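You operate a simulated robot arm through the tools that you are given. There is no shell and no other tool. Be economical: measure what you need, move in short steps, check, and stop when the job is done.

The job below is to be done with a simulated robot arm. You get a single attempt, and the scene is never put back.

TASK
Park the magnifier, move the disc to the green tray, wipe the soot off the glass and light the table.
Fine: use the felt block and put it back. What is to be rubbed or washed off counts as gone when no trace of it is left.
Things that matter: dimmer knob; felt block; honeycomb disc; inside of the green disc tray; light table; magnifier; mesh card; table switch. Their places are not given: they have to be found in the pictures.

It is judged by the outcome, as a careful person would: the job done as asked, and still so three seconds after it is handed in. It fails if anything else is knocked over, pushed out of place, dropped, spilled or broken.

THE ROBOT
A 6-joint arm with a two-finger parallel gripper, fixed in place. Base frame: the origin is at the foot of the arm, x ahead of it, y to its left, z up. Units: mm, degrees, N and s.
Its first joint turns from -166.0 to 166.0 degrees. Payload 3.91 kg.
Tool frame: the origin (TCP) lies between the finger pads and is the grasp point; the fingertips stand 30 mm ahead of it; z points along the fingers, y is the line along which they close. Largest opening 110 mm; finger width 20, thickness 10; the body of the gripper, 48 by 112 mm, starts 55 mm behind the TCP.
Orientation is that of the tool frame in the base frame, as a unit quaternion [x, y, z, w]. With the fingers straight down and closing along the base's y, the tool's x points along the base's -x, its y along +y and its z along -z.

THE INTERFACE
- The arm moves only by the tool move_arm. Its argument "targets" is a list of rows, each a list of 3 entries, a list of its own where there are three numbers: the turn, a rotation vector about the tool's x, y, z in units of 90 degrees (1.0 is 90 degrees), then the shift along the tool's x, y, z in units of 150 mm (1.0 is 150 mm), then the opening, from 0 (shut) to 1 (fully open). In form: [[[wx, wy, wz], [dx, dy, dz], gripper], ...]. A call has 1 to 8 rows; each row is the pose to reach, as a shift and turn from the pose commanded when the call began, along the tool's axes at that moment. A call with a number of a shift or a turn outside -1 to 1 is refused whole. Rows are played at 5 a second. More than 50 mm and 8.6 degrees between two rows, or a gripper value outside its range, and nothing of the call is played. Where a pose cannot be reached the arm comes as near as it can. A force on the tool above 40 N (or 10 N above the force at the start of the call, whichever is more), or a blocked arm, ends the call early, and 0.2 s more pass. Each finger travels about 108 mm/s and halts on what it meets, pressing with about 23 N; the grip force reading is that of the motor and also rises with nothing between the fingers. The clock runs only during rows and for 0.2 s after the last one: add rows that repeat a pose to give the fingers time. It gives the time, the measured TCP pose, the force on the tool (base axes), the opening and the grip force at its end, in the units of the frame above (readings bear some noise), with the torque about the TCP (base axes, N m) and any sound that the robot's microphone picked up.
- Cameras (640 x 400 px; columns grow to the right, rows downward): "scene" is fixed at [48.2, 500.6, 1695]; the picture's right is [-0.77, -0.63, 0.00], its down [-0.26, 0.31, -0.91] and it looks along [0.58, -0.71, -0.40] (base axes); focal length 332 px, centre (320, 200). "wrist" rides on the gripper at [73, 17, -103] in the tool frame; the picture's right is [-0.23, 0.97, 0.00], its down [-0.76, -0.18, -0.62] and it looks along [-0.61, -0.14, 0.78] (tool axes); focal length 222 px, centre (320, 200).
- camera(camera): a new picture of that camera. No time passes.
- pixel_to_xyz(camera, pixels): for up to 12 pixels [column, row] of the newest picture of that camera ("zoom" is the newest enlarged one), the place [x, y, z] in the base frame of the surface seen there, good to about 2 mm. No time passes.
- enlarge(camera, box): a new picture of the part [left, top, right, bottom] of that camera's present view, enlarged. No time passes.
- hand_in(): hands the job in; it is judged then, once.

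Work in short steps. Measure before you move; look again where a grasp or a placing could have gone wrong, and mend it. You have 80 turns and 46 pictures in all, those below and enlarged ones among them. Open the gripper and draw the arm clear of the work before you hand the job in, unless the task says otherwise; then end with one line.

The tools are called as a command line: name --argument value ..., lists and objects as JSON in quotes. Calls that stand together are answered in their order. move_arm: Moves the arm, as the interface text tells. Its arguments: {"type":"object","properties":{"targets":{"type":"array"}},"required":["targets"]} The other tools are called the same way: camera (camera) takes a picture; pixel_to_xyz (camera, pixels) gives the place of the surface under pixels of a picture; enlarge (camera, box) takes an enlarged picture of a part of a camera's view; hand_in () hands the job in.

At the start:

```text
clock: 0.0
tool_pos: [361.5, -470.7, 1290.0]
tool_rot: [0.0, 1.0, 0.0, 0.001]
contact_force: [-0.8, 0.1, -0.2]
torque: [0.01, 0.02, 0.03]
grip_width: 109.9
finger_force: 0.0
```

scene: 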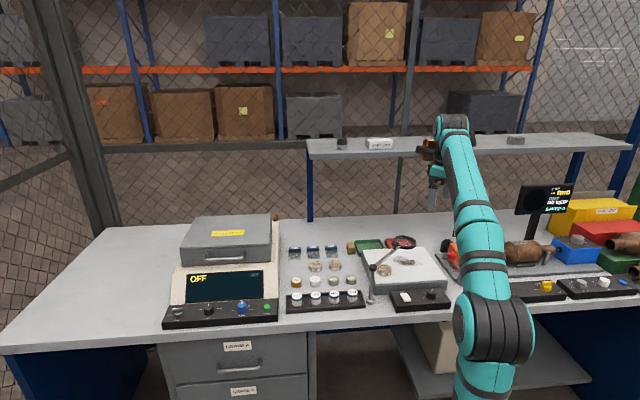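
wrist: 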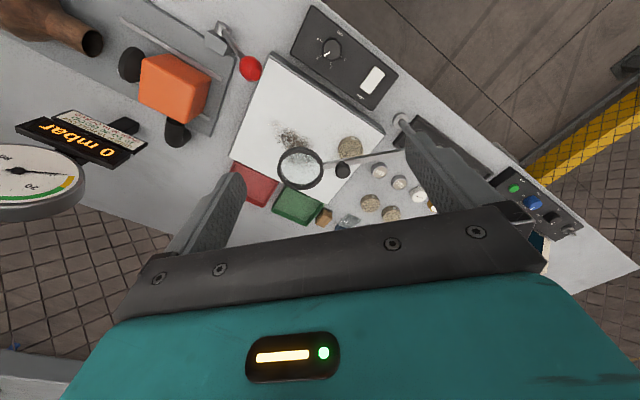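

The wrist view shows the light table around (310,130) with magnifier lens at (300,168), disc at (349,149), soot at (290,138). I enlarge both views for detail.

enlarge --camera "wrist" --box '[200, 0, 440, 240]'

enlarge --camera "scene" --box '[280, 220, 480, 320]'

```text
1.67 times, centred on (320, 120) of wrist
```

zoom: 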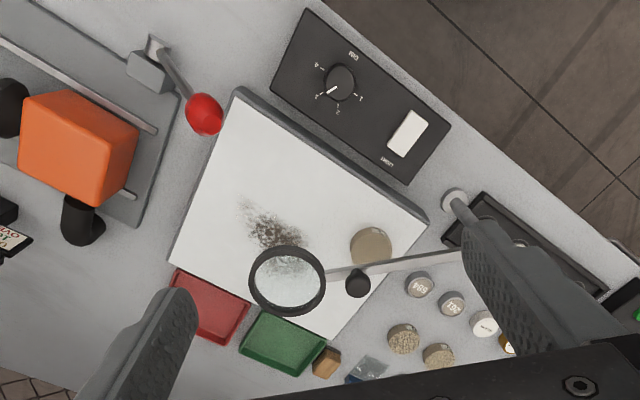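

```text
3.20 times, centred on (380, 270) of scene
```

zoom: 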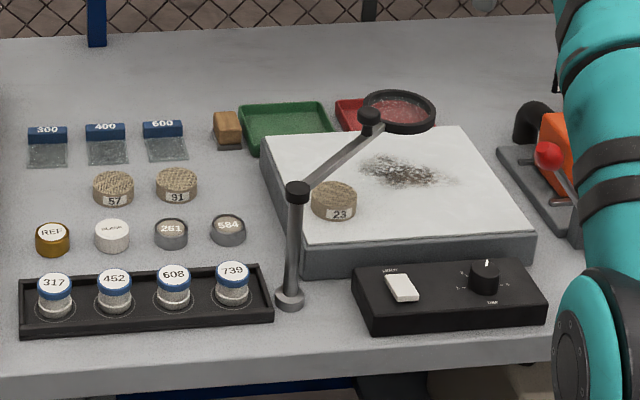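

Scene zoom shows the magnifier post (290,300), elbow (297,190), handle (370,115), lens (397,110), disc 23 (333,200), felt block (227,130), green tray (285,125), switch (402,287), dimmer (484,277). I measure these.

pixel_to_xyz --camera "zoom" --pixels '[[290, 298], [297, 188], [370, 112], [333, 188], [227, 118], [285, 130], [402, 285], [484, 268], [400, 172], [450, 200], [340, 165], [368, 93]]'

pixel_to_xyz --camera "wrist" --pixels '[[349, 147], [343, 170], [292, 60], [382, 132], [324, 202], [264, 159], [297, 205], [332, 48], [372, 80], [322, 217], [371, 118], [310, 150]]'

enlarge --camera "scene" --box '[340, 230, 440, 310]'

```text
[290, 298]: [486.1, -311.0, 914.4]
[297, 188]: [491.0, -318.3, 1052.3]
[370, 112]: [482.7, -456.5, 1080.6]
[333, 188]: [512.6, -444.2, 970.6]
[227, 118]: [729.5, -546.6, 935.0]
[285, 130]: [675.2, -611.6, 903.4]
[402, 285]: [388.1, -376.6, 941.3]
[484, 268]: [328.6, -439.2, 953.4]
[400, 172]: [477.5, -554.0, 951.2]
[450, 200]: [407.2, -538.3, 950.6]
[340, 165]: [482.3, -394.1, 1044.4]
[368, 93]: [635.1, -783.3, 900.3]
```

```text
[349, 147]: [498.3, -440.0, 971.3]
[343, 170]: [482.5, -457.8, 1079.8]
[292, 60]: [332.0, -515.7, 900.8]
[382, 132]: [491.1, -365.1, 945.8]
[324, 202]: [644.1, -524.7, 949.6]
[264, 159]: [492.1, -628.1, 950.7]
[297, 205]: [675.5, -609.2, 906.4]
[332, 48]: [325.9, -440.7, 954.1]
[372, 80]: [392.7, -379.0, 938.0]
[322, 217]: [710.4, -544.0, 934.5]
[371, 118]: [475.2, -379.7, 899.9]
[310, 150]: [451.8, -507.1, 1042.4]
```

```text
5.00 times, centred on (390, 270) of scene
```

zoom: 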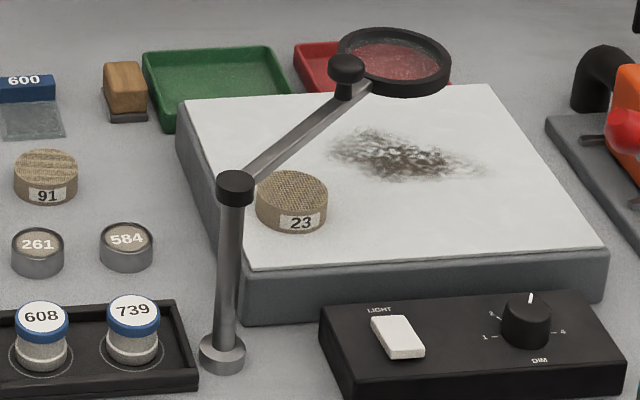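

Magnifier: post at (491,-318), handle knob at (482.5,-457), top 1080; arm swings about the post. I move above the handle while turning the tool so that the fingers close across the arm.

move_arm --targets '[[[0, 0, 0.094], [-0.1, 0.011, 0.09], 1], [[0, 0, 0.188], [-0.2, 0.023, 0.18], 1], [[0, 0, 0.282], [-0.3, 0.034, 0.27], 1], [[0, 0, 0.376], [-0.4, 0.045, 0.36], 1], [[0, 0, 0.47], [-0.5, 0.057, 0.45], 1], [[0, 0, 0.564], [-0.6, 0.068, 0.54], 1], [[0, 0, 0.658], [-0.7, 0.08, 0.64], 1], [[0, 0, 0.752], [-0.805, 0.09, 0.733], 1]]'

move_arm --targets '[[[0, 0, 0.083], [0, 0, 0], 0.7], [[0, 0, 0.166], [0, 0, 0], 0.5], [[0, 0, 0.248], [0, 0, 0], 0.5], [[0, 0, 0.248], [0, 0, 0], 0.5]]'

camera --camera "wrist"

```text
clock: 1.8
tool_pos: [477.9, -456.1, 1179.1]
tool_rot: [0.559, 0.829, 0.0, 0.002]
contact_force: [0.2, -0.2, 0.6]
torque: [-0.01, 0.01, -0.02]
grip_width: 110.1
finger_force: 0.0
```

```text
clock: 2.8
tool_pos: [481.6, -457.2, 1180.2]
tool_rot: [0.708, 0.707, 0.0, 0.001]
contact_force: [-0.3, 0.2, -0.4]
torque: [0.01, 0.0, 0.01]
grip_width: 54.9
finger_force: 0.1
```

```text
40 pictures are left
```

wrist: 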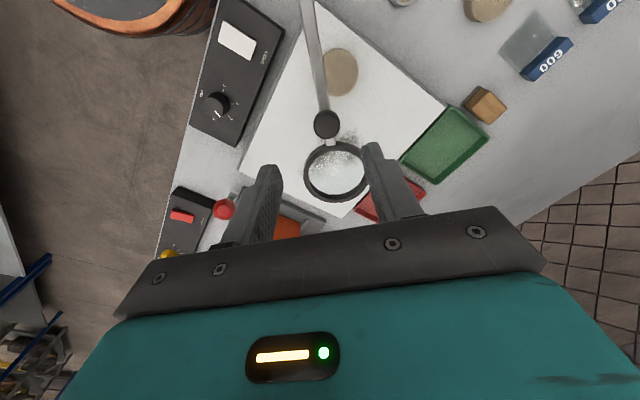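

The knob is at (326,123), lens at (336,172). I measure them plus tray, disc and block from this closer view.

pixel_to_xyz --camera "wrist" --pixels '[[326, 122], [307, 175], [366, 173], [317, 85], [308, 10], [341, 62], [445, 145], [485, 98], [475, 112], [408, 160], [440, 185], [488, 145]]'

pixel_to_xyz --camera "wrist" --pixels '[[341, 48], [341, 95], [324, 70], [358, 70], [468, 95], [503, 110], [490, 88], [478, 120], [443, 106], [344, 215], [247, 170], [355, 135]]'

```text
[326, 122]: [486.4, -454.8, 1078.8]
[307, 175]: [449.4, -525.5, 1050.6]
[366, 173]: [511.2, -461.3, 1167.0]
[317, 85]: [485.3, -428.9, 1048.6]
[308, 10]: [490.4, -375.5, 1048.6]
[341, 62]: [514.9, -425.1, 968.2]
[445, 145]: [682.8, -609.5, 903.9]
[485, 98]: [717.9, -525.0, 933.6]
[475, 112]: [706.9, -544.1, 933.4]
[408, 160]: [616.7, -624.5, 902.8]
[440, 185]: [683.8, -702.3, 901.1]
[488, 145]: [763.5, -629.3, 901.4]
```

```text
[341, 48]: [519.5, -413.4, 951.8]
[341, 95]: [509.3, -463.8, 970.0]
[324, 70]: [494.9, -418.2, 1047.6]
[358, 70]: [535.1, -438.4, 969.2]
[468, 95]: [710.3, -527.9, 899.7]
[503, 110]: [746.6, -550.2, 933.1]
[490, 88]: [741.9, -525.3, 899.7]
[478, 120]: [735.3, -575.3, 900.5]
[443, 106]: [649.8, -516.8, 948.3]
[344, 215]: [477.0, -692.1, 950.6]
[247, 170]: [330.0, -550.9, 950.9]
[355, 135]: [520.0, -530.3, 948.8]
```

Knob centre about (484,-456), top 1080. I go down to TCP z 1090 (tips at 1060, above the arm at 1048) and close gently on it.

move_arm --targets '[[[0, 0, 0], [0.005, 0.015, 0.2], 0.5], [[0, 0, 0], [0.005, 0.015, 0.4], 0.5], [[0, 0, 0], [0.005, 0.015, 0.5], 0.5], [[0, 0, 0], [0.005, 0.015, 0.6], 0.5], [[0, 0, 0], [0.005, 0.015, 0.6], 0.3], [[0, 0, 0], [0.005, 0.015, 0.6], 0.15], [[0, 0, 0], [0.005, 0.015, 0.6], 0.15]]'

```text
clock: 4.4
tool_pos: [486.0, -457.2, 1089.5]
tool_rot: [0.707, 0.707, -0.001, 0.001]
contact_force: [0.9, -0.7, 0.4]
torque: [-0.24, -0.02, 0.0]
grip_width: 25.5
finger_force: 45.0
```

The knob is held (25.5 mm). I swing the magnifier about the post (491,-317), counter-clockwise, starting with 32 degrees.

move_arm --targets '[[[0, 0, -0.0889], [0.004, 0.13, 0.6], 0.15], [[0, 0, -0.1778], [0.027, 0.259, 0.6], 0.15]]'

```text
refused: row 1 steps farther than a row can; nothing moved
```

The z shift must be 0 from here; corrected.

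move_arm --targets '[[[0, 0, -0.0889], [0.004, 0.13, 0], 0.15], [[0, 0, -0.1778], [0.027, 0.259, 0], 0.15], [[0, 0, -0.2667], [0.067, 0.383, 0], 0.15], [[0, 0, -0.3556], [0.124, 0.5, 0], 0.15]]'

camera --camera "scene"

```text
clock: 5.4
tool_pos: [561.0, -438.1, 1090.4]
tool_rot: [0.484, 0.875, 0.0, -0.001]
contact_force: [-1.2, 3.0, -34.1]
torque: [0.19, 0.12, -0.11]
grip_width: 25.5
finger_force: 44.8
```

```text
39 pictures are left
```

scene: 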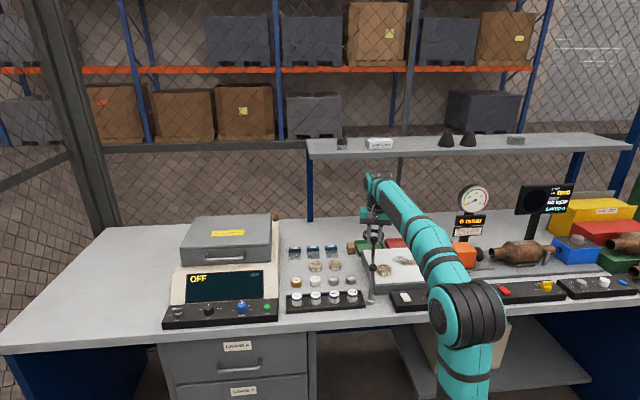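

Swing works; knob still held, but a -34 N vertical force shows a slight upward tug, so I continue the same arc (same numbers in the turned tool frame) 1.5 mm lower.

move_arm --targets '[[[0, 0, 0], [0, 0, 0.01], 0.15], [[0, 0, -0.0889], [0.004, 0.13, 0.01], 0.15], [[0, 0, -0.1778], [0.027, 0.259, 0.01], 0.15]]'

```text
clock: 6.2
tool_pos: [589.9, -417.6, 1089.2]
tool_rot: [0.359, 0.933, -0.001, 0.001]
contact_force: [1.6, -22.3, -23.6]
torque: [-0.03, 0.12, -0.28]
grip_width: 25.2
finger_force: 45.5
```

A radial misfit builds force, so I open slightly to cage the knob (about 31 mm) instead of clamping it and look at the force.

move_arm --targets '[[[0, 0, 0], [0, 0, 0], 0.29], [[0, 0, 0], [0, 0, 0], 0.29]]'

camera --camera "wrist"

```text
clock: 6.8
tool_pos: [588.4, -414.1, 1091.5]
tool_rot: [0.358, 0.934, 0.001, 0.001]
contact_force: [0.0, 0.5, -0.1]
torque: [0.0, -0.01, 0.02]
grip_width: 32.3
finger_force: 0.1
```

```text
38 pictures are left
```

wrist: 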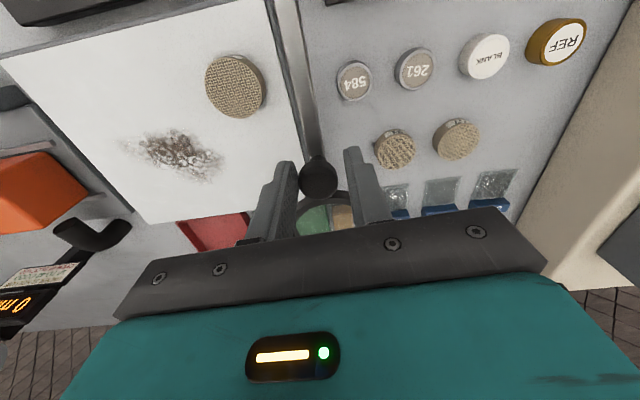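

Force is released and the knob sits caged at (318,177). I continue the arc with 48 degrees more.

move_arm --targets '[[[0, 0, -0.0889], [0.004, 0.13, 0], 0.29], [[0, 0, -0.1778], [0.027, 0.259, 0], 0.29], [[0, 0, -0.2667], [0.067, 0.383, 0], 0.29], [[0, 0, -0.3556], [0.124, 0.5, 0], 0.29], [[0, 0, -0.4444], [0.197, 0.608, 0], 0.29], [[0, 0, -0.5333], [0.284, 0.705, 0], 0.29]]'

camera --camera "scene"

```text
clock: 7.3
tool_pos: [596.5, -403.3, 1090.3]
tool_rot: [0.29, 0.957, -0.002, -0.001]
contact_force: [-40.0, -30.4, -2.6]
torque: [-0.68, 0.67, -0.67]
grip_width: 56.6
finger_force: 23.9
stopped in row 2: the force on the tool passed its limit at 57 N (the readings are from after the stop); the commanded pose is now the measured one
```

```text
37 pictures are left
```

scene: 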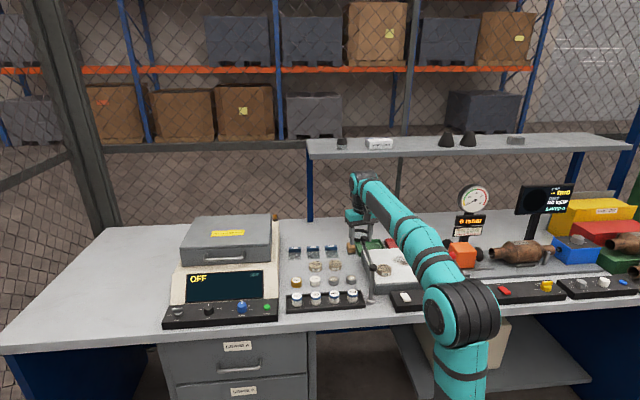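

The swing met a hard stop at about 50 degrees. I relieve the pressure (back a few mm) and look at where the lens stands relative to the glass.

move_arm --targets '[[[0, 0, 0], [0, -0.05, 0], 0.52], [[0, 0, 0], [0, -0.07, 0], 0.55], [[0, 0, 0], [0, -0.07, -0.2], 0.55], [[0, 0, 0], [0, -0.07, -0.5], 0.55], [[0, 0, 0], [0, -0.07, -0.8], 0.55], [[0, 0, 0], [0, -0.07, -0.8], 0.55]]'

camera --camera "wrist"

```text
clock: 8.7
tool_pos: [594.9, -408.5, 1208.7]
tool_rot: [0.287, 0.958, -0.001, -0.001]
contact_force: [-0.5, 0.3, 0.2]
torque: [-0.01, 0.0, 0.03]
grip_width: 60.7
finger_force: 0.0
```

```text
36 pictures are left
```

wrist: 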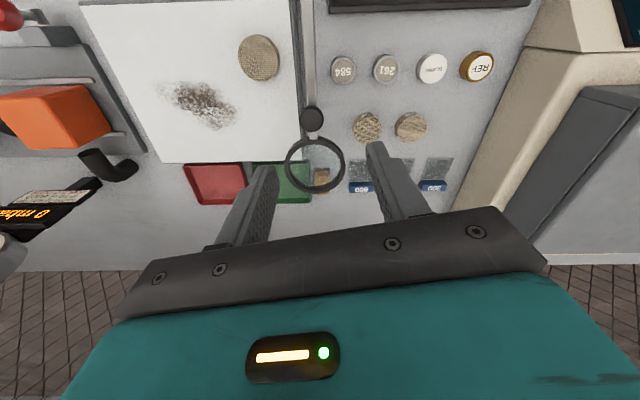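

The lens is now at (315,165), knob (312,117). I measure them with the tray and block.

pixel_to_xyz --camera "wrist" --pixels '[[312, 116], [288, 160], [315, 190], [343, 165], [308, 30], [258, 160], [267, 180], [300, 140], [286, 70], [258, 56], [312, 60]]'

enlarge --camera "wrist" --box '[180, 0, 440, 210]'

```text
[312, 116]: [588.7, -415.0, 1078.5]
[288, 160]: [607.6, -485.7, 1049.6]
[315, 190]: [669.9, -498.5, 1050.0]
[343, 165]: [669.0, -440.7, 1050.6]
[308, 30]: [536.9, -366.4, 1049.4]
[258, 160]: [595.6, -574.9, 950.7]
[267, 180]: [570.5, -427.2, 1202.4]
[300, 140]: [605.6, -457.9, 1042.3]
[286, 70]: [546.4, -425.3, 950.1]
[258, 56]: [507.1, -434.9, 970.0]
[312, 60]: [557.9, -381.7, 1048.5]
```

```text
1.90 times, centred on (310, 105) of wrist
```

zoom: 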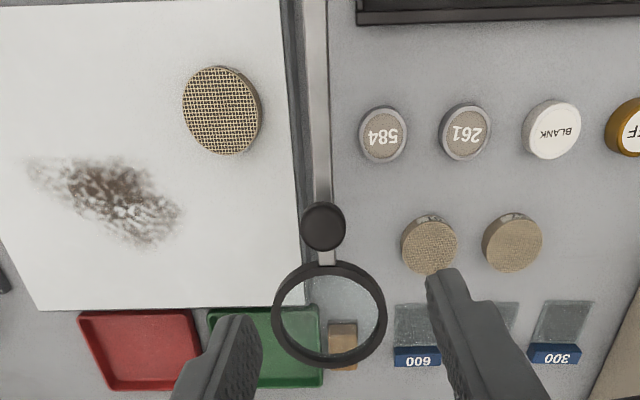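

The lens centre is about (638,-463), arm parallel to the light table's side. I measure the glass edge to see whether the lens is clear of it.

pixel_to_xyz --camera "zoom" --pixels '[[275, 20], [285, 120], [295, 220], [298, 300], [308, 295], [30, 300], [308, 230], [325, 258], [272, 310], [387, 310], [330, 366], [297, 120]]'

enlarge --camera "scene" --box '[330, 220, 430, 310]'

```text
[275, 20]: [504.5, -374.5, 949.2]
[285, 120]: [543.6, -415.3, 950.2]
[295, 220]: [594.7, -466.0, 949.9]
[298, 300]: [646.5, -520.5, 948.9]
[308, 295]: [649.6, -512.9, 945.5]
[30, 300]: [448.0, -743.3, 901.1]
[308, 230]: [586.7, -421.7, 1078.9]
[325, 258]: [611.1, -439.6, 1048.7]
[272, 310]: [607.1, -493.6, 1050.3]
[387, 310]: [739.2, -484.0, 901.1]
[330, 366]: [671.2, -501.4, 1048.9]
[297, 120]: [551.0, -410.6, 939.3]
```

```text
4.44 times, centred on (380, 265) of scene
```

zoom: 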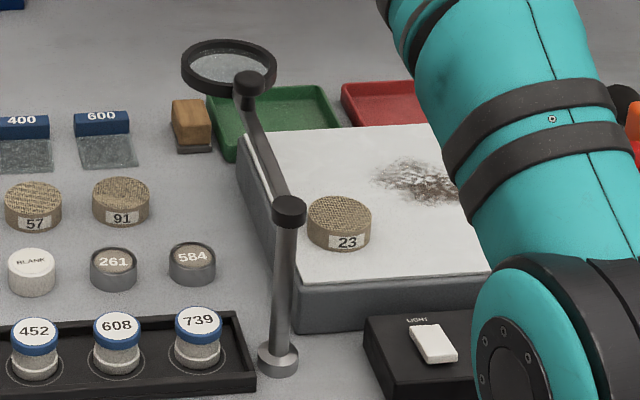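

The magnifier is at its hard stop beside the glass, arm parallel to the table's side, so it counts as parked. Next the disc: I move above (510,-440), turning so the fingers close parallel to the magnifier arm, camera away from it.

move_arm --targets '[[[0, 0, -0.092], [0.045, -0.061, 0.01], 1], [[0, 0, -0.184], [0.09, -0.122, 0.02], 1], [[0, 0, -0.276], [0.134, -0.184, 0.02], 1], [[0, 0, -0.368], [0.178, -0.245, 0.03], 1], [[0, 0, -0.46], [0.222, -0.306, 0.04], 1], [[0, 0, -0.552], [0.267, -0.367, 0.05], 1], [[0, 0, -0.644], [0.311, -0.43, 0.06], 1], [[0, 0, -0.736], [0.356, -0.49, 0.06], 1]]'

move_arm --targets '[[[0, 0, -0.07], [0, 0, 0], 1], [[0, 0, -0.135], [0, 0, 0], 1], [[0, 0, -0.135], [0, 0, 0], 1]]'

camera --camera "wrist"

```text
clock: 10.5
tool_pos: [508.6, -439.7, 1201.0]
tool_rot: [-0.284, 0.959, -0.002, -0.001]
contact_force: [-0.1, -0.6, -0.5]
torque: [-0.02, -0.01, 0.04]
grip_width: 110.1
finger_force: 0.0
```

```text
clock: 11.3
tool_pos: [509.4, -440.5, 1200.9]
tool_rot: [-0.383, 0.924, -0.002, -0.002]
contact_force: [-0.2, 0.8, -0.1]
torque: [-0.03, 0.03, 0.04]
grip_width: 110.1
finger_force: 0.1
```

```text
33 pictures are left
```

wrist: 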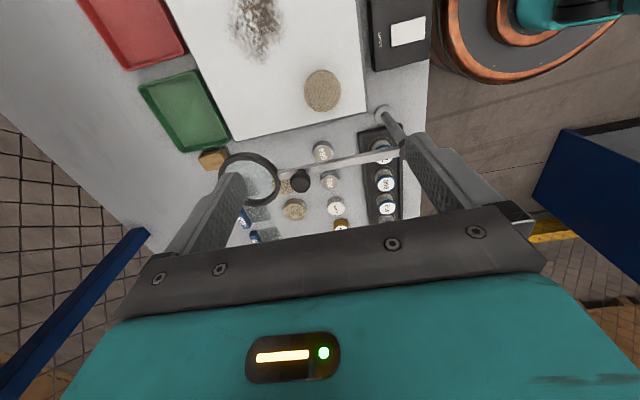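

Disc 23 is at (322,90) here, green tray at (185,110), soot at (258,25). I measure the disc's outline, the tray, and the block.

pixel_to_xyz --camera "wrist" --pixels '[[322, 89], [306, 88], [339, 88], [322, 72], [322, 106], [185, 110], [141, 88], [184, 150], [228, 137], [197, 72], [212, 155], [330, 68]]'

enlarge --camera "wrist" --box '[120, 0, 380, 210]'

```text
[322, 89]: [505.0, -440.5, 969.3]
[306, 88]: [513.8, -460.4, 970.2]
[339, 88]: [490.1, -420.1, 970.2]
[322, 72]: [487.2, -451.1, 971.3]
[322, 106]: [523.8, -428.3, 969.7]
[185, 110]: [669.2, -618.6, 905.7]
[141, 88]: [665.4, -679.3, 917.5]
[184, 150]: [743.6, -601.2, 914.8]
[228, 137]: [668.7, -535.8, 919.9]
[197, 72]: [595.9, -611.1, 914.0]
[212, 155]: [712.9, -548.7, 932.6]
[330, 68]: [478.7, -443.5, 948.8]
```

```text
1.90 times, centred on (250, 105) of wrist
```

zoom: 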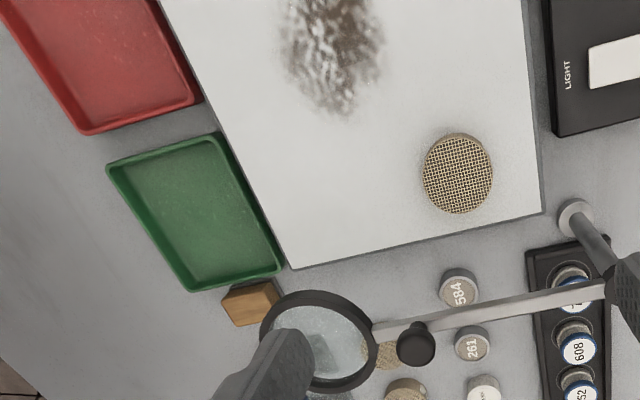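

Before grasping, I confirm which disc is the honeycomb one with a tight view of the three.

enlarge --camera "wrist" --box '[270, 60, 350, 110]'

enlarge --camera "scene" --box '[285, 240, 355, 290]'

```text
8.00 times, centred on (310, 85) of wrist
```

zoom: 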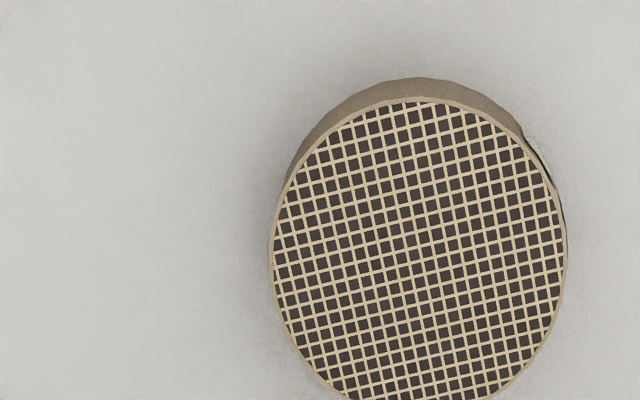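

```text
8.00 times, centred on (320, 265) of scene
```

zoom: 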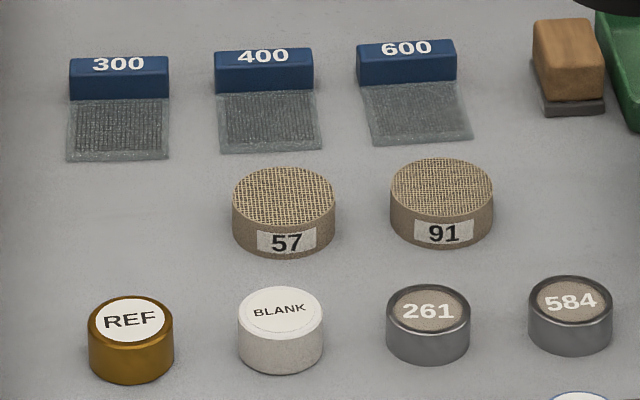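

All are the same kind, so "the disc" is number 23 on the glass, centre (505,-440). I descend in two calls to TCP z 984 and close.

move_arm --targets '[[[0, 0, 0], [0.018, 0.023, 0.3], 1], [[0, 0, 0], [0.018, 0.023, 0.6], 1], [[0, 0, 0], [0.018, 0.023, 0.9], 1], [[0, 0, 0], [0.018, 0.023, 1.0], 1]]'

move_arm --targets '[[[0, 0, 0], [0, 0, 0.2], 1], [[0, 0, 0], [0, 0, 0.35], 1], [[0, 0, 0], [0, 0, 0.45], 1], [[0, 0, 0], [0, 0, 0.45], 0.7], [[0, 0, 0], [0, 0, 0.45], 0.5], [[0, 0, 0], [0, 0, 0.45], 0.35], [[0, 0, 0], [0, 0, 0.45], 0.35]]'

```text
clock: 12.3
tool_pos: [506.9, -440.7, 1050.8]
tool_rot: [-0.383, 0.924, -0.001, 0.0]
contact_force: [0.8, -1.0, -0.3]
torque: [0.0, -0.01, 0.0]
grip_width: 109.8
finger_force: 0.1
```

```text
clock: 13.1
tool_pos: [503.7, -441.1, 989.5]
tool_rot: [-0.382, 0.924, -0.007, 0.002]
contact_force: [3.2, -2.0, 14.0]
torque: [0.43, -1.07, -0.3]
grip_width: 76.8
finger_force: 0.2
stopped in row 4: the force on the tool passed its limit at 49 N (the readings are from after the stop); the commanded pose is now the measured one
```

The motion met something at TCP z 989, earlier than expected. I look before doing anything else.

camera --camera "wrist"

enlarge --camera "scene" --box '[340, 190, 460, 310]'

```text
29 pictures are left
```

wrist: 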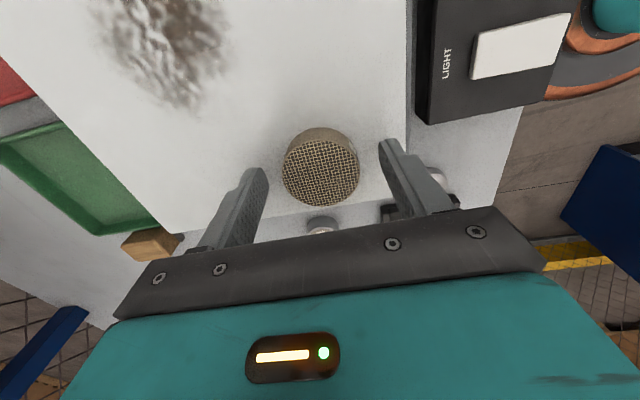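

```text
3.33 times, centred on (400, 250) of scene
```

zoom: 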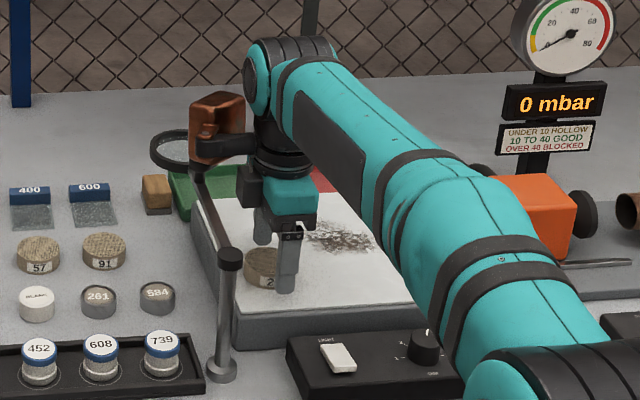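

The brown housing on the gripper's far side (zoom (217,127)) pressed on the magnifier knob. I retreat up and turn 90 degrees so the housing points along the magnifier arm, clear of the knob.

move_arm --targets '[[[0, 0, 0], [0, 0, -0.1], 0.73], [[0, 0, 0], [0, 0, -0.4], 0.73], [[0, 0, 0], [0, 0, -0.7], 0.73], [[0, 0, 0], [0, 0, -1.0], 0.73]]'

move_arm --targets '[[[0, 0, 0.094], [0, 0, -0.1], 0.73], [[0, 0, 0.188], [0, 0, -0.2], 0.73], [[0, 0, 0.282], [0, 0, -0.2], 0.73], [[0, 0, 0.376], [0, 0, -0.2], 0.73], [[0, 0, 0.47], [0, 0, -0.2], 0.73], [[0, 0, 0.564], [0, 0, -0.2], 0.73], [[0, 0, 0.658], [0, 0, -0.2], 0.73], [[0, 0, 0.75], [0, 0, -0.2], 0.73]]'

move_arm --targets '[[[0, 0, 0.083], [0, 0, 0], 0.73], [[0, 0, 0.166], [0, 0, 0], 0.73], [[0, 0, 0.25], [0, 0, 0], 0.73], [[0, 0, 0.25], [0, 0, 0], 0.73]]'

camera --camera "wrist"

```text
clock: 14.1
tool_pos: [504.9, -438.8, 1138.3]
tool_rot: [-0.381, 0.924, -0.006, 0.002]
contact_force: [0.8, 1.2, -0.3]
torque: [0.03, 0.04, 0.01]
grip_width: 80.0
finger_force: 0.1
```

```text
clock: 15.9
tool_pos: [502.9, -438.7, 1168.4]
tool_rot: [0.197, 0.98, -0.004, 0.004]
contact_force: [-0.4, -0.2, 0.6]
torque: [0.02, -0.02, 0.01]
grip_width: 80.2
finger_force: 0.0
```

```text
clock: 16.9
tool_pos: [503.3, -439.2, 1168.9]
tool_rot: [0.385, 0.923, -0.003, 0.005]
contact_force: [0.4, -0.8, 0.3]
torque: [-0.01, 0.04, -0.01]
grip_width: 80.2
finger_force: 0.1
```

```text
27 pictures are left
```

wrist: 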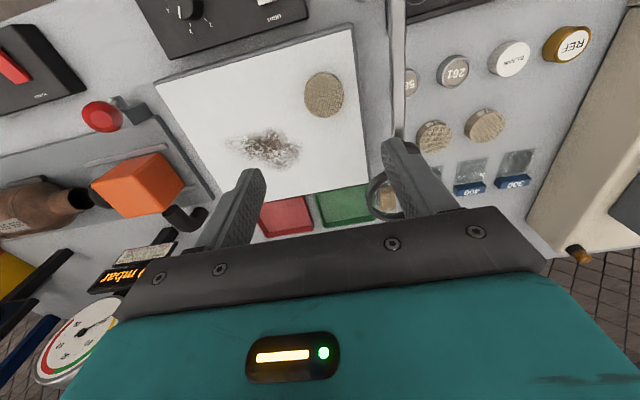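

Disc top at (323,94), glass edge at right. I measure the disc and magnifier arm again.

pixel_to_xyz --camera "wrist" --pixels '[[323, 93], [304, 93], [342, 93], [323, 74], [323, 113], [398, 50], [399, 100], [372, 185]]'

```text
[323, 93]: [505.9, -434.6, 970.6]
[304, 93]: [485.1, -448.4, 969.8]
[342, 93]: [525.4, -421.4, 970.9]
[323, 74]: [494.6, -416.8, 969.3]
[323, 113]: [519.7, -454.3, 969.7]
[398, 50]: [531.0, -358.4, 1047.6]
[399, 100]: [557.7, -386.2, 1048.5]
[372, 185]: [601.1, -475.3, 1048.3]
```

Disc centre (506,-436). I descend to about TCP z 1020 first, then 986, watching the force, and close on it.

move_arm --targets '[[[0, 0, 0], [0.0, 0.027, 0.3], 0.73], [[0, 0, 0], [0.0, 0.027, 0.6], 0.73], [[0, 0, 0], [0.0, 0.027, 0.85], 0.73], [[0, 0, 0], [0.0, 0.027, 1.0], 0.73]]'

move_arm --targets '[[[0, 0, 0], [0, 0, 0.1], 0.73], [[0, 0, 0], [0, 0, 0.21], 0.73], [[0, 0, 0], [0, 0, 0.21], 0.55], [[0, 0, 0], [0, 0, 0.21], 0.4], [[0, 0, 0], [0, 0, 0.21], 0.35], [[0, 0, 0], [0, 0, 0.21], 0.35]]'

```text
clock: 17.9
tool_pos: [506.9, -435.8, 1019.7]
tool_rot: [0.384, 0.923, -0.004, 0.005]
contact_force: [-0.2, 0.5, 0.0]
torque: [-0.01, -0.01, -0.01]
grip_width: 80.4
finger_force: 0.0
```

```text
clock: 19.3
tool_pos: [507.6, -436.5, 987.5]
tool_rot: [0.384, 0.923, -0.003, 0.005]
contact_force: [0.7, 0.2, 0.5]
torque: [0.03, -0.02, -0.01]
grip_width: 50.0
finger_force: 23.7
```

Disc held (50 mm). I lift, then carry it parallel to the magnifier arm towards the green tray centre (668,-607), aiming slightly outward at (662,-613).

move_arm --targets '[[[0, 0, 0], [0, 0, -0.1], 0.35], [[0, 0, 0], [0, 0, -0.4], 0.35], [[0, 0, 0], [0, 0, -0.7], 0.35], [[0, 0, 0], [0, 0, -1.0], 0.35]]'

move_arm --targets '[[[0, 0, 0], [-0.25, -0.01, 0], 0.35], [[0, 0, 0], [-0.5, -0.03, 0], 0.35], [[0, 0, 0], [-0.75, -0.04, 0], 0.35], [[0, 0, 0], [-1.0, -0.05, 0], 0.35]]'

move_arm --targets '[[[0, 0, 0], [-0.25, -0.02, 0], 0.35], [[0, 0, 0], [-0.45, -0.04, 0], 0.35], [[0, 0, 0], [-0.56, -0.054, 0], 0.35], [[0, 0, 0], [-0.56, -0.054, 0], 0.35]]'

camera --camera "wrist"

```text
clock: 20.3
tool_pos: [510.0, -438.4, 1142.0]
tool_rot: [0.383, 0.924, -0.003, 0.005]
contact_force: [0.4, -0.2, 0.2]
torque: [0.0, -0.01, 0.01]
grip_width: 38.1
finger_force: 0.0
```

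```text
clock: 21.3
tool_pos: [609.5, -548.5, 1141.3]
tool_rot: [0.384, 0.923, -0.003, 0.006]
contact_force: [-0.9, 0.3, 0.2]
torque: [-0.03, -0.03, -0.02]
grip_width: 38.8
finger_force: 0.0
```

```text
clock: 22.3
tool_pos: [661.4, -613.9, 1138.3]
tool_rot: [0.384, 0.923, -0.003, 0.005]
contact_force: [1.2, -0.5, -8.9]
torque: [0.43, 0.36, 0.05]
grip_width: 38.5
finger_force: 0.0
```

```text
26 pictures are left
```

wrist: 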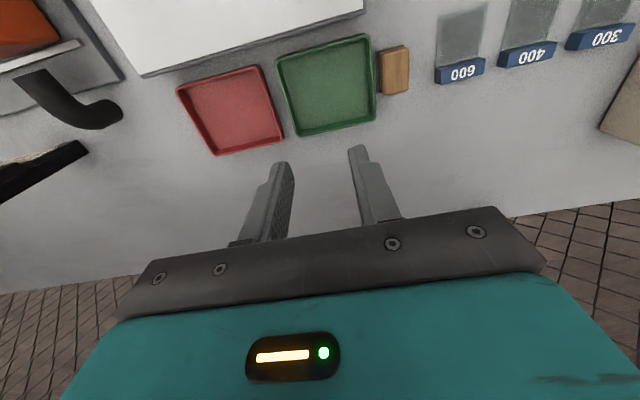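

The opening is 38.5 mm and no disc is in the fingers: it slipped on the lift. I look for it.

camera --camera "scene"

enlarge --camera "scene" --box '[330, 200, 450, 320]'

```text
25 pictures are left
```

scene: 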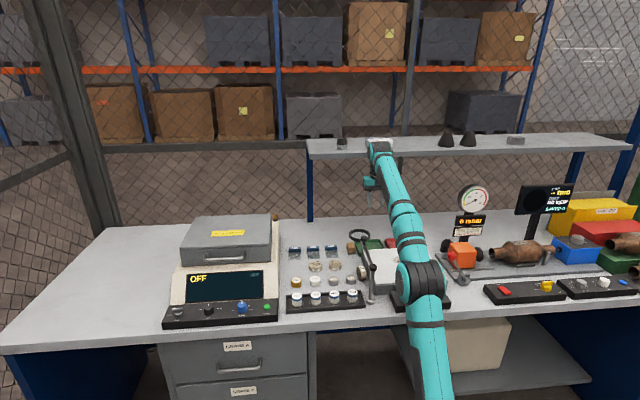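

```text
3.33 times, centred on (390, 260) of scene
```

zoom: 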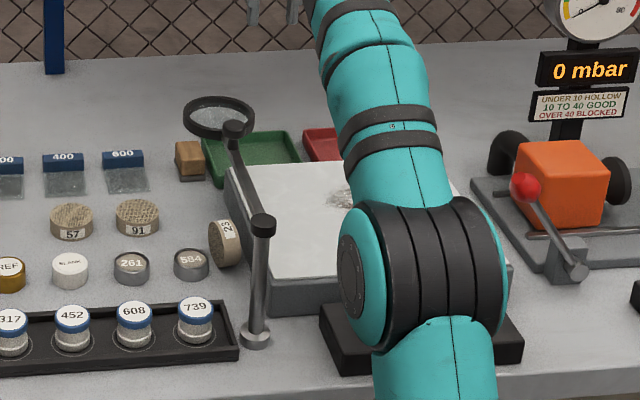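

The disc lies on its edge beside the light table near zoom (222,243). The wrist seems close to the shelf, so I measure the shelf, the disc and neighbours.

pixel_to_xyz --camera "zoom" --pixels '[[215, 245], [228, 243], [226, 222], [228, 265], [237, 250], [222, 230], [190, 252], [136, 206], [131, 257], [265, 222], [235, 128], [189, 145]]'

pixel_to_xyz --camera "scene" --pixels '[[340, 153], [380, 143], [420, 153], [368, 160], [350, 140], [372, 185], [447, 140], [468, 140], [341, 143]]'

enlarge --camera "scene" --box '[320, 120, 480, 220]'

```text
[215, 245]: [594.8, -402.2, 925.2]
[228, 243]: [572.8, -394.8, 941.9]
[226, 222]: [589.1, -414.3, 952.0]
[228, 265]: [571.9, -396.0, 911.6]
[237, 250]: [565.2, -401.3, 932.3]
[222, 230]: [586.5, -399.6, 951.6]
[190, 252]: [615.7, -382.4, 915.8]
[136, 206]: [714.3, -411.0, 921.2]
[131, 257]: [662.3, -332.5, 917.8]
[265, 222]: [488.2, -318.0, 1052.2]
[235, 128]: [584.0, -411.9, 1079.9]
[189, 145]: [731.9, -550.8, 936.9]
```

```text
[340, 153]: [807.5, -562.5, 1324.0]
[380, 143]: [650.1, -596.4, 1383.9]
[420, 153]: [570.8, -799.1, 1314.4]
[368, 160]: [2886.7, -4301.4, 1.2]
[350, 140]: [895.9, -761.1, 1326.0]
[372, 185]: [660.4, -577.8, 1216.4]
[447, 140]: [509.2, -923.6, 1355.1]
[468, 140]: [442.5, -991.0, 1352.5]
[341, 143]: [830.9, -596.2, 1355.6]
```

```text
4.00 times, centred on (400, 170) of scene
```

zoom: 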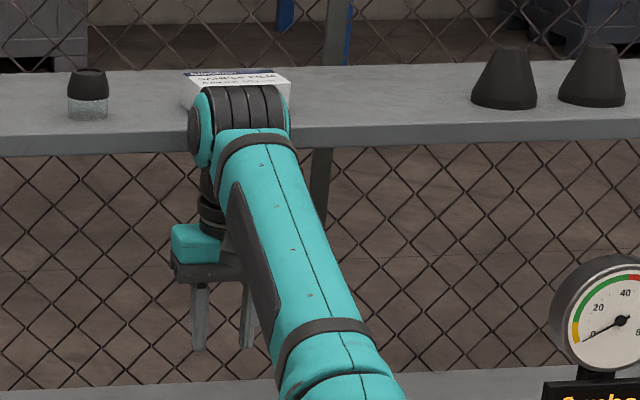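

The disc stands on its edge directly under the magnifier's arm (585,-405), so the arm must be swung aside again for a while. I first back away from the shelf, then go above the knob (587,-416).

move_arm --targets '[[[0, 0, 0], [0.25, 0.1, 0], 0.4], [[0, 0, 0], [0.5, 0.25, 0], 0.55], [[0, 0, 0], [0.75, 0.35, 0], 0.55], [[0, 0, 0], [1.0, 0.45, 0], 0.55]]'

move_arm --targets '[[[0, 0, 0], [0.15, 0.07, 0], 0.55], [[0, 0, 0], [0.28, 0.135, 0], 0.55], [[0, 0, 0], [0.28, 0.135, 0], 0.55]]'

camera --camera "wrist"

```text
clock: 23.3
tool_pos: [604.4, -460.3, 1135.4]
tool_rot: [0.384, 0.923, -0.003, 0.005]
contact_force: [0.0, -0.4, -0.1]
torque: [0.03, 0.04, 0.02]
grip_width: 60.7
finger_force: 0.2
```

```text
clock: 24.1
tool_pos: [586.9, -418.2, 1135.4]
tool_rot: [0.383, 0.924, -0.003, 0.005]
contact_force: [-0.2, 0.4, -0.2]
torque: [0.0, 0.01, -0.02]
grip_width: 60.4
finger_force: 0.1
```

```text
22 pictures are left
```

wrist: 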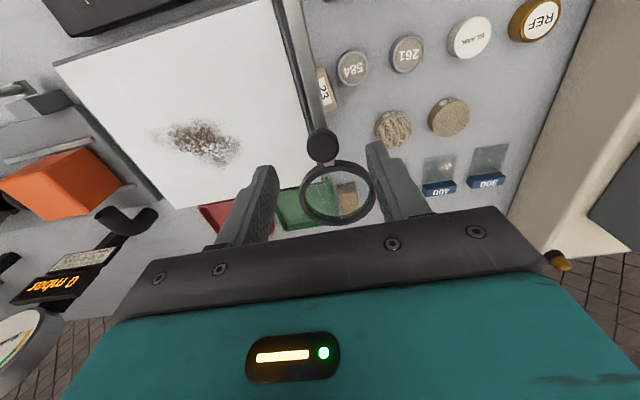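

The knob is at (322,145) between the fingers. I lower to z 1090, cage it and swing back clockwise about 56 degrees.

move_arm --targets '[[[0, 0, 0], [0, 0, 0.15], 0.55], [[0, 0, 0], [0, 0, 0.3], 0.55], [[0, 0, 0], [0, 0, 0.3], 0.3], [[0, 0, 0], [0, 0, 0.3], 0.3]]'

move_arm --targets '[[[0, 0, 0.0889], [0.009, -0.13, 0], 0.3], [[0, 0, 0.1778], [0.036, -0.257, 0], 0.3], [[0, 0, 0.2667], [0.081, -0.38, 0], 0.3], [[0, 0, 0.3556], [0.142, -0.495, 0], 0.3], [[0, 0, 0.4444], [0.218, -0.6, 0], 0.3], [[0, 0, 0.5333], [0.309, -0.694, 0], 0.3], [[0, 0, 0.6222], [0.411, -0.774, 0], 0.3]]'

```text
clock: 25.1
tool_pos: [588.1, -418.0, 1089.9]
tool_rot: [0.383, 0.924, -0.003, 0.005]
contact_force: [-0.4, -0.8, 0.6]
torque: [0.0, 0.02, 0.0]
grip_width: 33.2
finger_force: 0.0
```

```text
clock: 26.7
tool_pos: [461.2, -454.9, 1092.8]
tool_rot: [0.773, 0.635, -0.001, 0.007]
contact_force: [0.2, -0.3, -0.5]
torque: [0.0, 0.02, -0.02]
grip_width: 32.9
finger_force: 0.0
```

No resistance this way, even past the starting angle. I continue clockwise 48 degrees to learn the other limit of the swing.

move_arm --targets '[[[0, 0, 0.0889], [0.009, -0.13, 0], 0.3], [[0, 0, 0.1778], [0.036, -0.257, 0], 0.3], [[0, 0, 0.2667], [0.081, -0.38, 0], 0.3], [[0, 0, 0.3556], [0.142, -0.495, 0], 0.3], [[0, 0, 0.4444], [0.218, -0.6, 0], 0.3], [[0, 0, 0.5333], [0.309, -0.694, 0], 0.3]]'

camera --camera "scene"

```text
clock: 27.4
tool_pos: [422.0, -439.3, 1090.4]
tool_rot: [0.869, 0.495, 0.003, 0.009]
contact_force: [39.9, -12.7, 1.5]
torque: [-0.53, -0.81, 0.26]
grip_width: 53.2
finger_force: 20.5
stopped in row 3: the force on the tool passed its limit at 48 N (the readings are from after the stop); the commanded pose is now the measured one
```

```text
21 pictures are left
```

scene: 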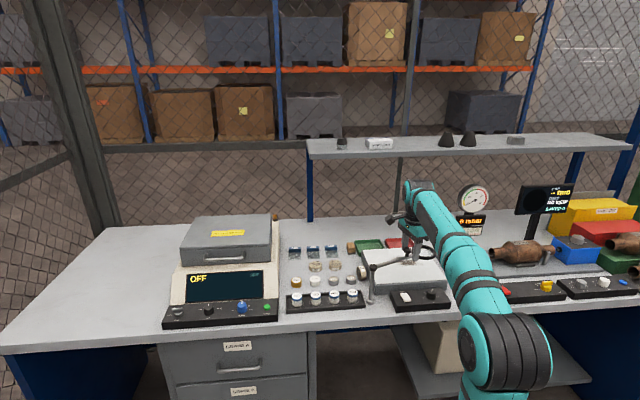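

The other stop is just past the start position, over the glass, so the park is indeed the counter-clockwise stop. I release the knob here, rise and go above the fallen disc.

move_arm --targets '[[[0, 0, 0], [0, 0.08, 0], 0.5], [[0, 0, 0], [0, 0.08, -0.3], 0.55], [[0, 0, 0], [0, 0.08, -0.6], 0.55], [[0, 0, -0.09], [0.14, 0.22, -0.6], 0.55], [[0, 0, -0.18], [0.28, 0.36, -0.6], 0.55], [[0, 0, -0.27], [0.42, 0.5, -0.6], 0.55], [[0, 0, -0.36], [0.56, 0.66, -0.6], 0.55], [[0, 0, -0.45], [0.7, 0.81, -0.6], 0.55]]'

move_arm --targets '[[[0, 0, -0.09], [0, 0, 0], 0.55], [[0, 0, -0.18], [0, 0, 0], 0.55], [[0, 0, -0.27], [0, 0, 0], 0.55], [[0, 0, -0.36], [0, 0, 0], 0.55], [[0, 0, -0.39], [0, 0, 0], 0.55], [[0, 0, -0.39], [0, 0, 0], 0.55]]'

camera --camera "wrist"

```text
clock: 29.2
tool_pos: [573.4, -408.8, 1182.0]
tool_rot: [0.644, 0.765, -0.002, 0.009]
contact_force: [-1.2, -0.4, 0.7]
torque: [-0.03, -0.01, 0.02]
grip_width: 60.8
finger_force: 0.1
```

```text
clock: 30.6
tool_pos: [575.7, -410.2, 1183.0]
tool_rot: [0.384, 0.923, -0.004, 0.008]
contact_force: [1.1, -0.2, 0.4]
torque: [0.02, -0.01, 0.01]
grip_width: 60.2
finger_force: 0.2
```

```text
20 pictures are left
```

wrist: 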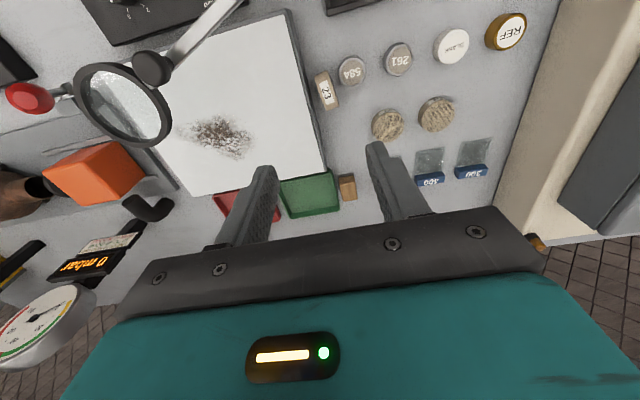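

The disc stands on its rim at (326,90) with the label up. I enlarge and measure its edges.

enlarge --camera "wrist" --box '[280, 50, 420, 150]'

pixel_to_xyz --camera "zoom" --pixels '[[205, 185], [160, 120], [205, 100], [220, 250], [265, 235], [210, 160], [320, 95], [270, 110], [175, 185], [240, 180], [250, 190], [500, 340]]'

```text
4.00 times, centred on (350, 100) of wrist
```

zoom: 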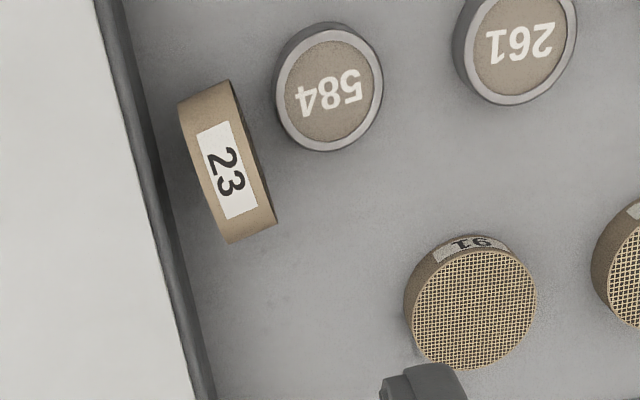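

```text
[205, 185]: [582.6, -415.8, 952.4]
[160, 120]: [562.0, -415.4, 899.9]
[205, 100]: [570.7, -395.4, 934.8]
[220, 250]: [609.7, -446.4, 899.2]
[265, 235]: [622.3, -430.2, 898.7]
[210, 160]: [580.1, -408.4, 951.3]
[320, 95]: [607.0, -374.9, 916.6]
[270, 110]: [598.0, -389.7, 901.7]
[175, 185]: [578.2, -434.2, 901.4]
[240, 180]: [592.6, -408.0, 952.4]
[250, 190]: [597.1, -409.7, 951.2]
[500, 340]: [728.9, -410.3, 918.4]
```

Disc centre top about (586,-409), axis along the closing direction; vial 584 is close, so tips must stay above z 920. I descend with a 37 mm opening to TCP z 957 in two calls, and grip the flat faces.

move_arm --targets '[[[0, 0, 0], [-0.043, 0.054, 0.3], 0.34], [[0, 0, 0], [-0.043, 0.054, 0.6], 0.34], [[0, 0, 0], [-0.043, 0.054, 0.9], 0.34], [[0, 0, 0], [-0.043, 0.054, 1.0], 0.34], [[0, 0, 0], [-0.043, 0.054, 1.0], 0.34]]'

camera --camera "wrist"

```text
clock: 31.8
tool_pos: [582.5, -407.5, 1031.4]
tool_rot: [0.384, 0.923, -0.003, 0.008]
contact_force: [1.0, -0.2, 0.1]
torque: [0.03, -0.01, 0.01]
grip_width: 37.1
finger_force: 0.0
```

```text
18 pictures are left
```

wrist: 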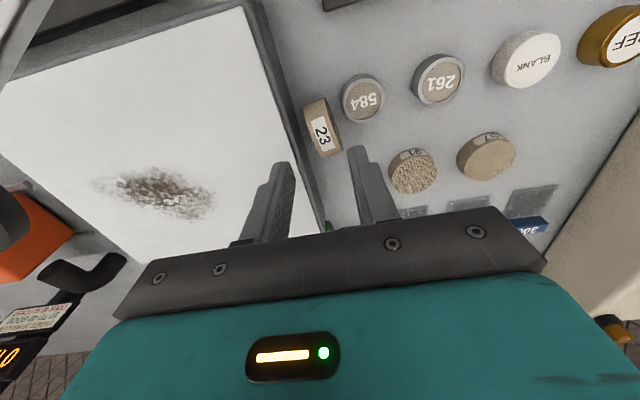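

The fingertips straddle column 320 and the disc's top is at (321,128). I measure the disc again from nearer.

pixel_to_xyz --camera "wrist" --pixels '[[321, 130], [312, 133], [332, 128], [308, 115], [325, 108], [318, 150], [336, 145], [318, 120]]'

```text
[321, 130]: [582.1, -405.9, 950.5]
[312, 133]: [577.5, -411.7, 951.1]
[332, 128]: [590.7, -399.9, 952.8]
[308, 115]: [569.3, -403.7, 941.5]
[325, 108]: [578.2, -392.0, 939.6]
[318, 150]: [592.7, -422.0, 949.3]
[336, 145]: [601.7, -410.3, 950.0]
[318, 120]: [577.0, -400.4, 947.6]
```

Disc centre about (585.5,-407.5), axis turned some 6 degrees; I adjust, descend to z 957 and grip.

move_arm --targets '[[[0, 0, -0.06], [-0.014, 0.014, 0.1], 0.34], [[0, 0, -0.06], [-0.014, 0.014, 0.3], 0.34], [[0, 0, -0.06], [-0.014, 0.014, 0.495], 0.34], [[0, 0, -0.06], [-0.014, 0.014, 0.495], 0.25], [[0, 0, -0.06], [-0.014, 0.014, 0.495], 0.1], [[0, 0, -0.06], [-0.014, 0.014, 0.495], 0.05], [[0, 0, -0.06], [-0.014, 0.014, 0.495], 0.05]]'

move_arm --targets '[[[0, 0, 0], [0, 0, -0.05], 0.02], [[0, 0, 0], [0, 0, -0.1], 0.02], [[0, 0, 0], [0, 0, -0.2], 0.02]]'

```text
clock: 32.6
tool_pos: [588.0, -410.5, 975.4]
tool_rot: [0.34, 0.94, -0.006, 0.011]
contact_force: [-2.2, 2.3, 12.5]
torque: [-0.13, 0.34, -0.1]
grip_width: 37.3
finger_force: 0.1
stopped in row 3: the force on the tool passed its limit at 66 N (the readings are from after the stop); the commanded pose is now the measured one
```

```text
clock: 33.4
tool_pos: [587.6, -408.6, 1003.2]
tool_rot: [0.339, 0.941, -0.004, 0.011]
contact_force: [0.0, 0.6, -0.7]
torque: [0.0, 0.0, 0.02]
grip_width: 18.6
finger_force: 23.0
```

It met something at z 975 but then closed on 18.6 mm, likely the disc. I look.

camera --camera "wrist"

enlarge --camera "scene" --box '[330, 210, 430, 310]'

```text
17 pictures are left
```

wrist: 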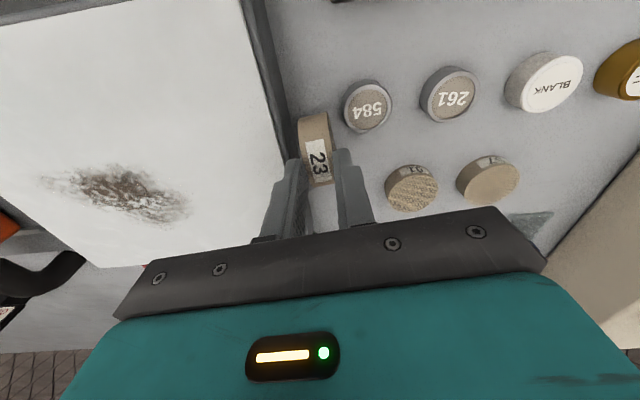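

```text
4.00 times, centred on (380, 260) of scene
```

zoom: 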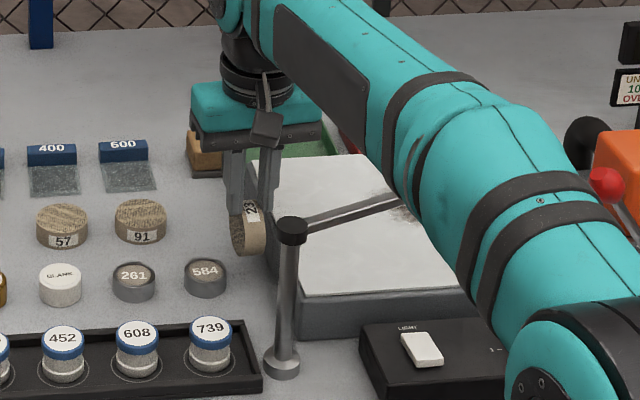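

The disc is held by its faces and lifted clear (shallow grip). I lift a little more, slowly, then carry it low over the glass corner towards the tray.

move_arm --targets '[[[0, 0, 0], [0, 0, -0.1], 0.02], [[0, 0, 0], [0, 0, -0.2], 0.02], [[0, 0, 0], [0, 0, -0.28], 0.02], [[0, 0, 0], [-0.1, -0.07, -0.28], 0.02], [[0, 0, 0], [-0.22, -0.16, -0.28], 0.02], [[0, 0, 0], [-0.36, -0.26, -0.28], 0.02], [[0, 0, 0], [-0.5, -0.36, -0.28], 0.02], [[0, 0, 0], [-0.62, -0.45, -0.28], 0.02]]'

camera --camera "wrist"

```text
clock: 35.2
tool_pos: [616.0, -520.0, 1050.7]
tool_rot: [0.339, 0.941, -0.005, 0.011]
contact_force: [-0.6, 0.0, -0.1]
torque: [-0.02, -0.02, -0.01]
grip_width: 18.7
finger_force: 23.1
```

```text
15 pictures are left
```

wrist: 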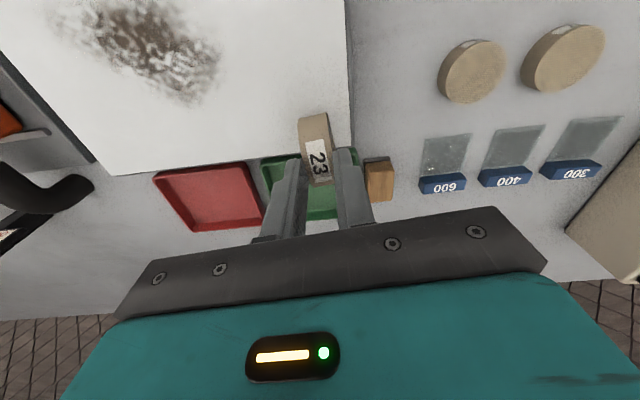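

Still held (18.7 mm). I measure the disc relative to the TCP.

pixel_to_xyz --camera "wrist" --pixels '[[314, 118], [316, 140], [317, 160], [319, 178], [321, 184]]'

```text
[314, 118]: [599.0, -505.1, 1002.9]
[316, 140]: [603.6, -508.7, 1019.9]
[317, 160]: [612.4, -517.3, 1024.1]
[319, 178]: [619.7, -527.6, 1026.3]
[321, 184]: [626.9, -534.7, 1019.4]
```

Disc centre hangs 50 mm below the TCP, centred. I carry on to above the tray, then tilt 45 degrees so that it can be laid down flat.

move_arm --targets '[[[0, 0, 0], [-0.13, -0.09, 0], 0.02], [[0, 0, 0], [-0.28, -0.2, 0], 0.02], [[0, 0, 0], [-0.42, -0.3, 0], 0.02], [[0, 0, 0], [-0.55, -0.39, 0], 0.02], [[0, 0, 0], [-0.636, -0.451, 0], 0.02], [[0, 0, 0], [-0.636, -0.451, 0], 0.02]]'

move_arm --targets '[[[-0.08, 0, 0], [0, 0, 0.05], 0.02], [[-0.16, 0, 0], [0, 0, 0.1], 0.02], [[-0.24, 0, 0], [0, 0, 0.15], 0.02], [[-0.32, 0, 0], [0, 0, 0.2], 0.02], [[-0.4, 0, 0], [0, 0, 0.25], 0.02], [[-0.48, 0, 0], [0, 0, 0.3], 0.02], [[-0.52, 0, 0], [0, 0, 0.35], 0.02], [[-0.52, 0, 0], [0, 0, 0.35], 0.02]]'

camera --camera "wrist"

```text
clock: 36.6
tool_pos: [646.6, -635.1, 1051.8]
tool_rot: [0.339, 0.941, -0.006, 0.011]
contact_force: [0.2, 0.2, -0.7]
torque: [0.03, 0.01, 0.0]
grip_width: 18.7
finger_force: 22.9
```

```text
clock: 38.4
tool_pos: [645.9, -635.4, 998.9]
tool_rot: [0.307, 0.865, 0.369, 0.145]
contact_force: [0.2, -0.5, -0.4]
torque: [-0.01, 0.02, 0.01]
grip_width: 18.7
finger_force: 23.1
```

```text
14 pictures are left
```

wrist: 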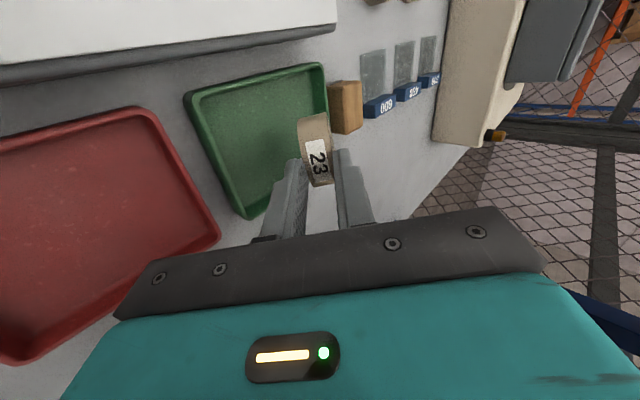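

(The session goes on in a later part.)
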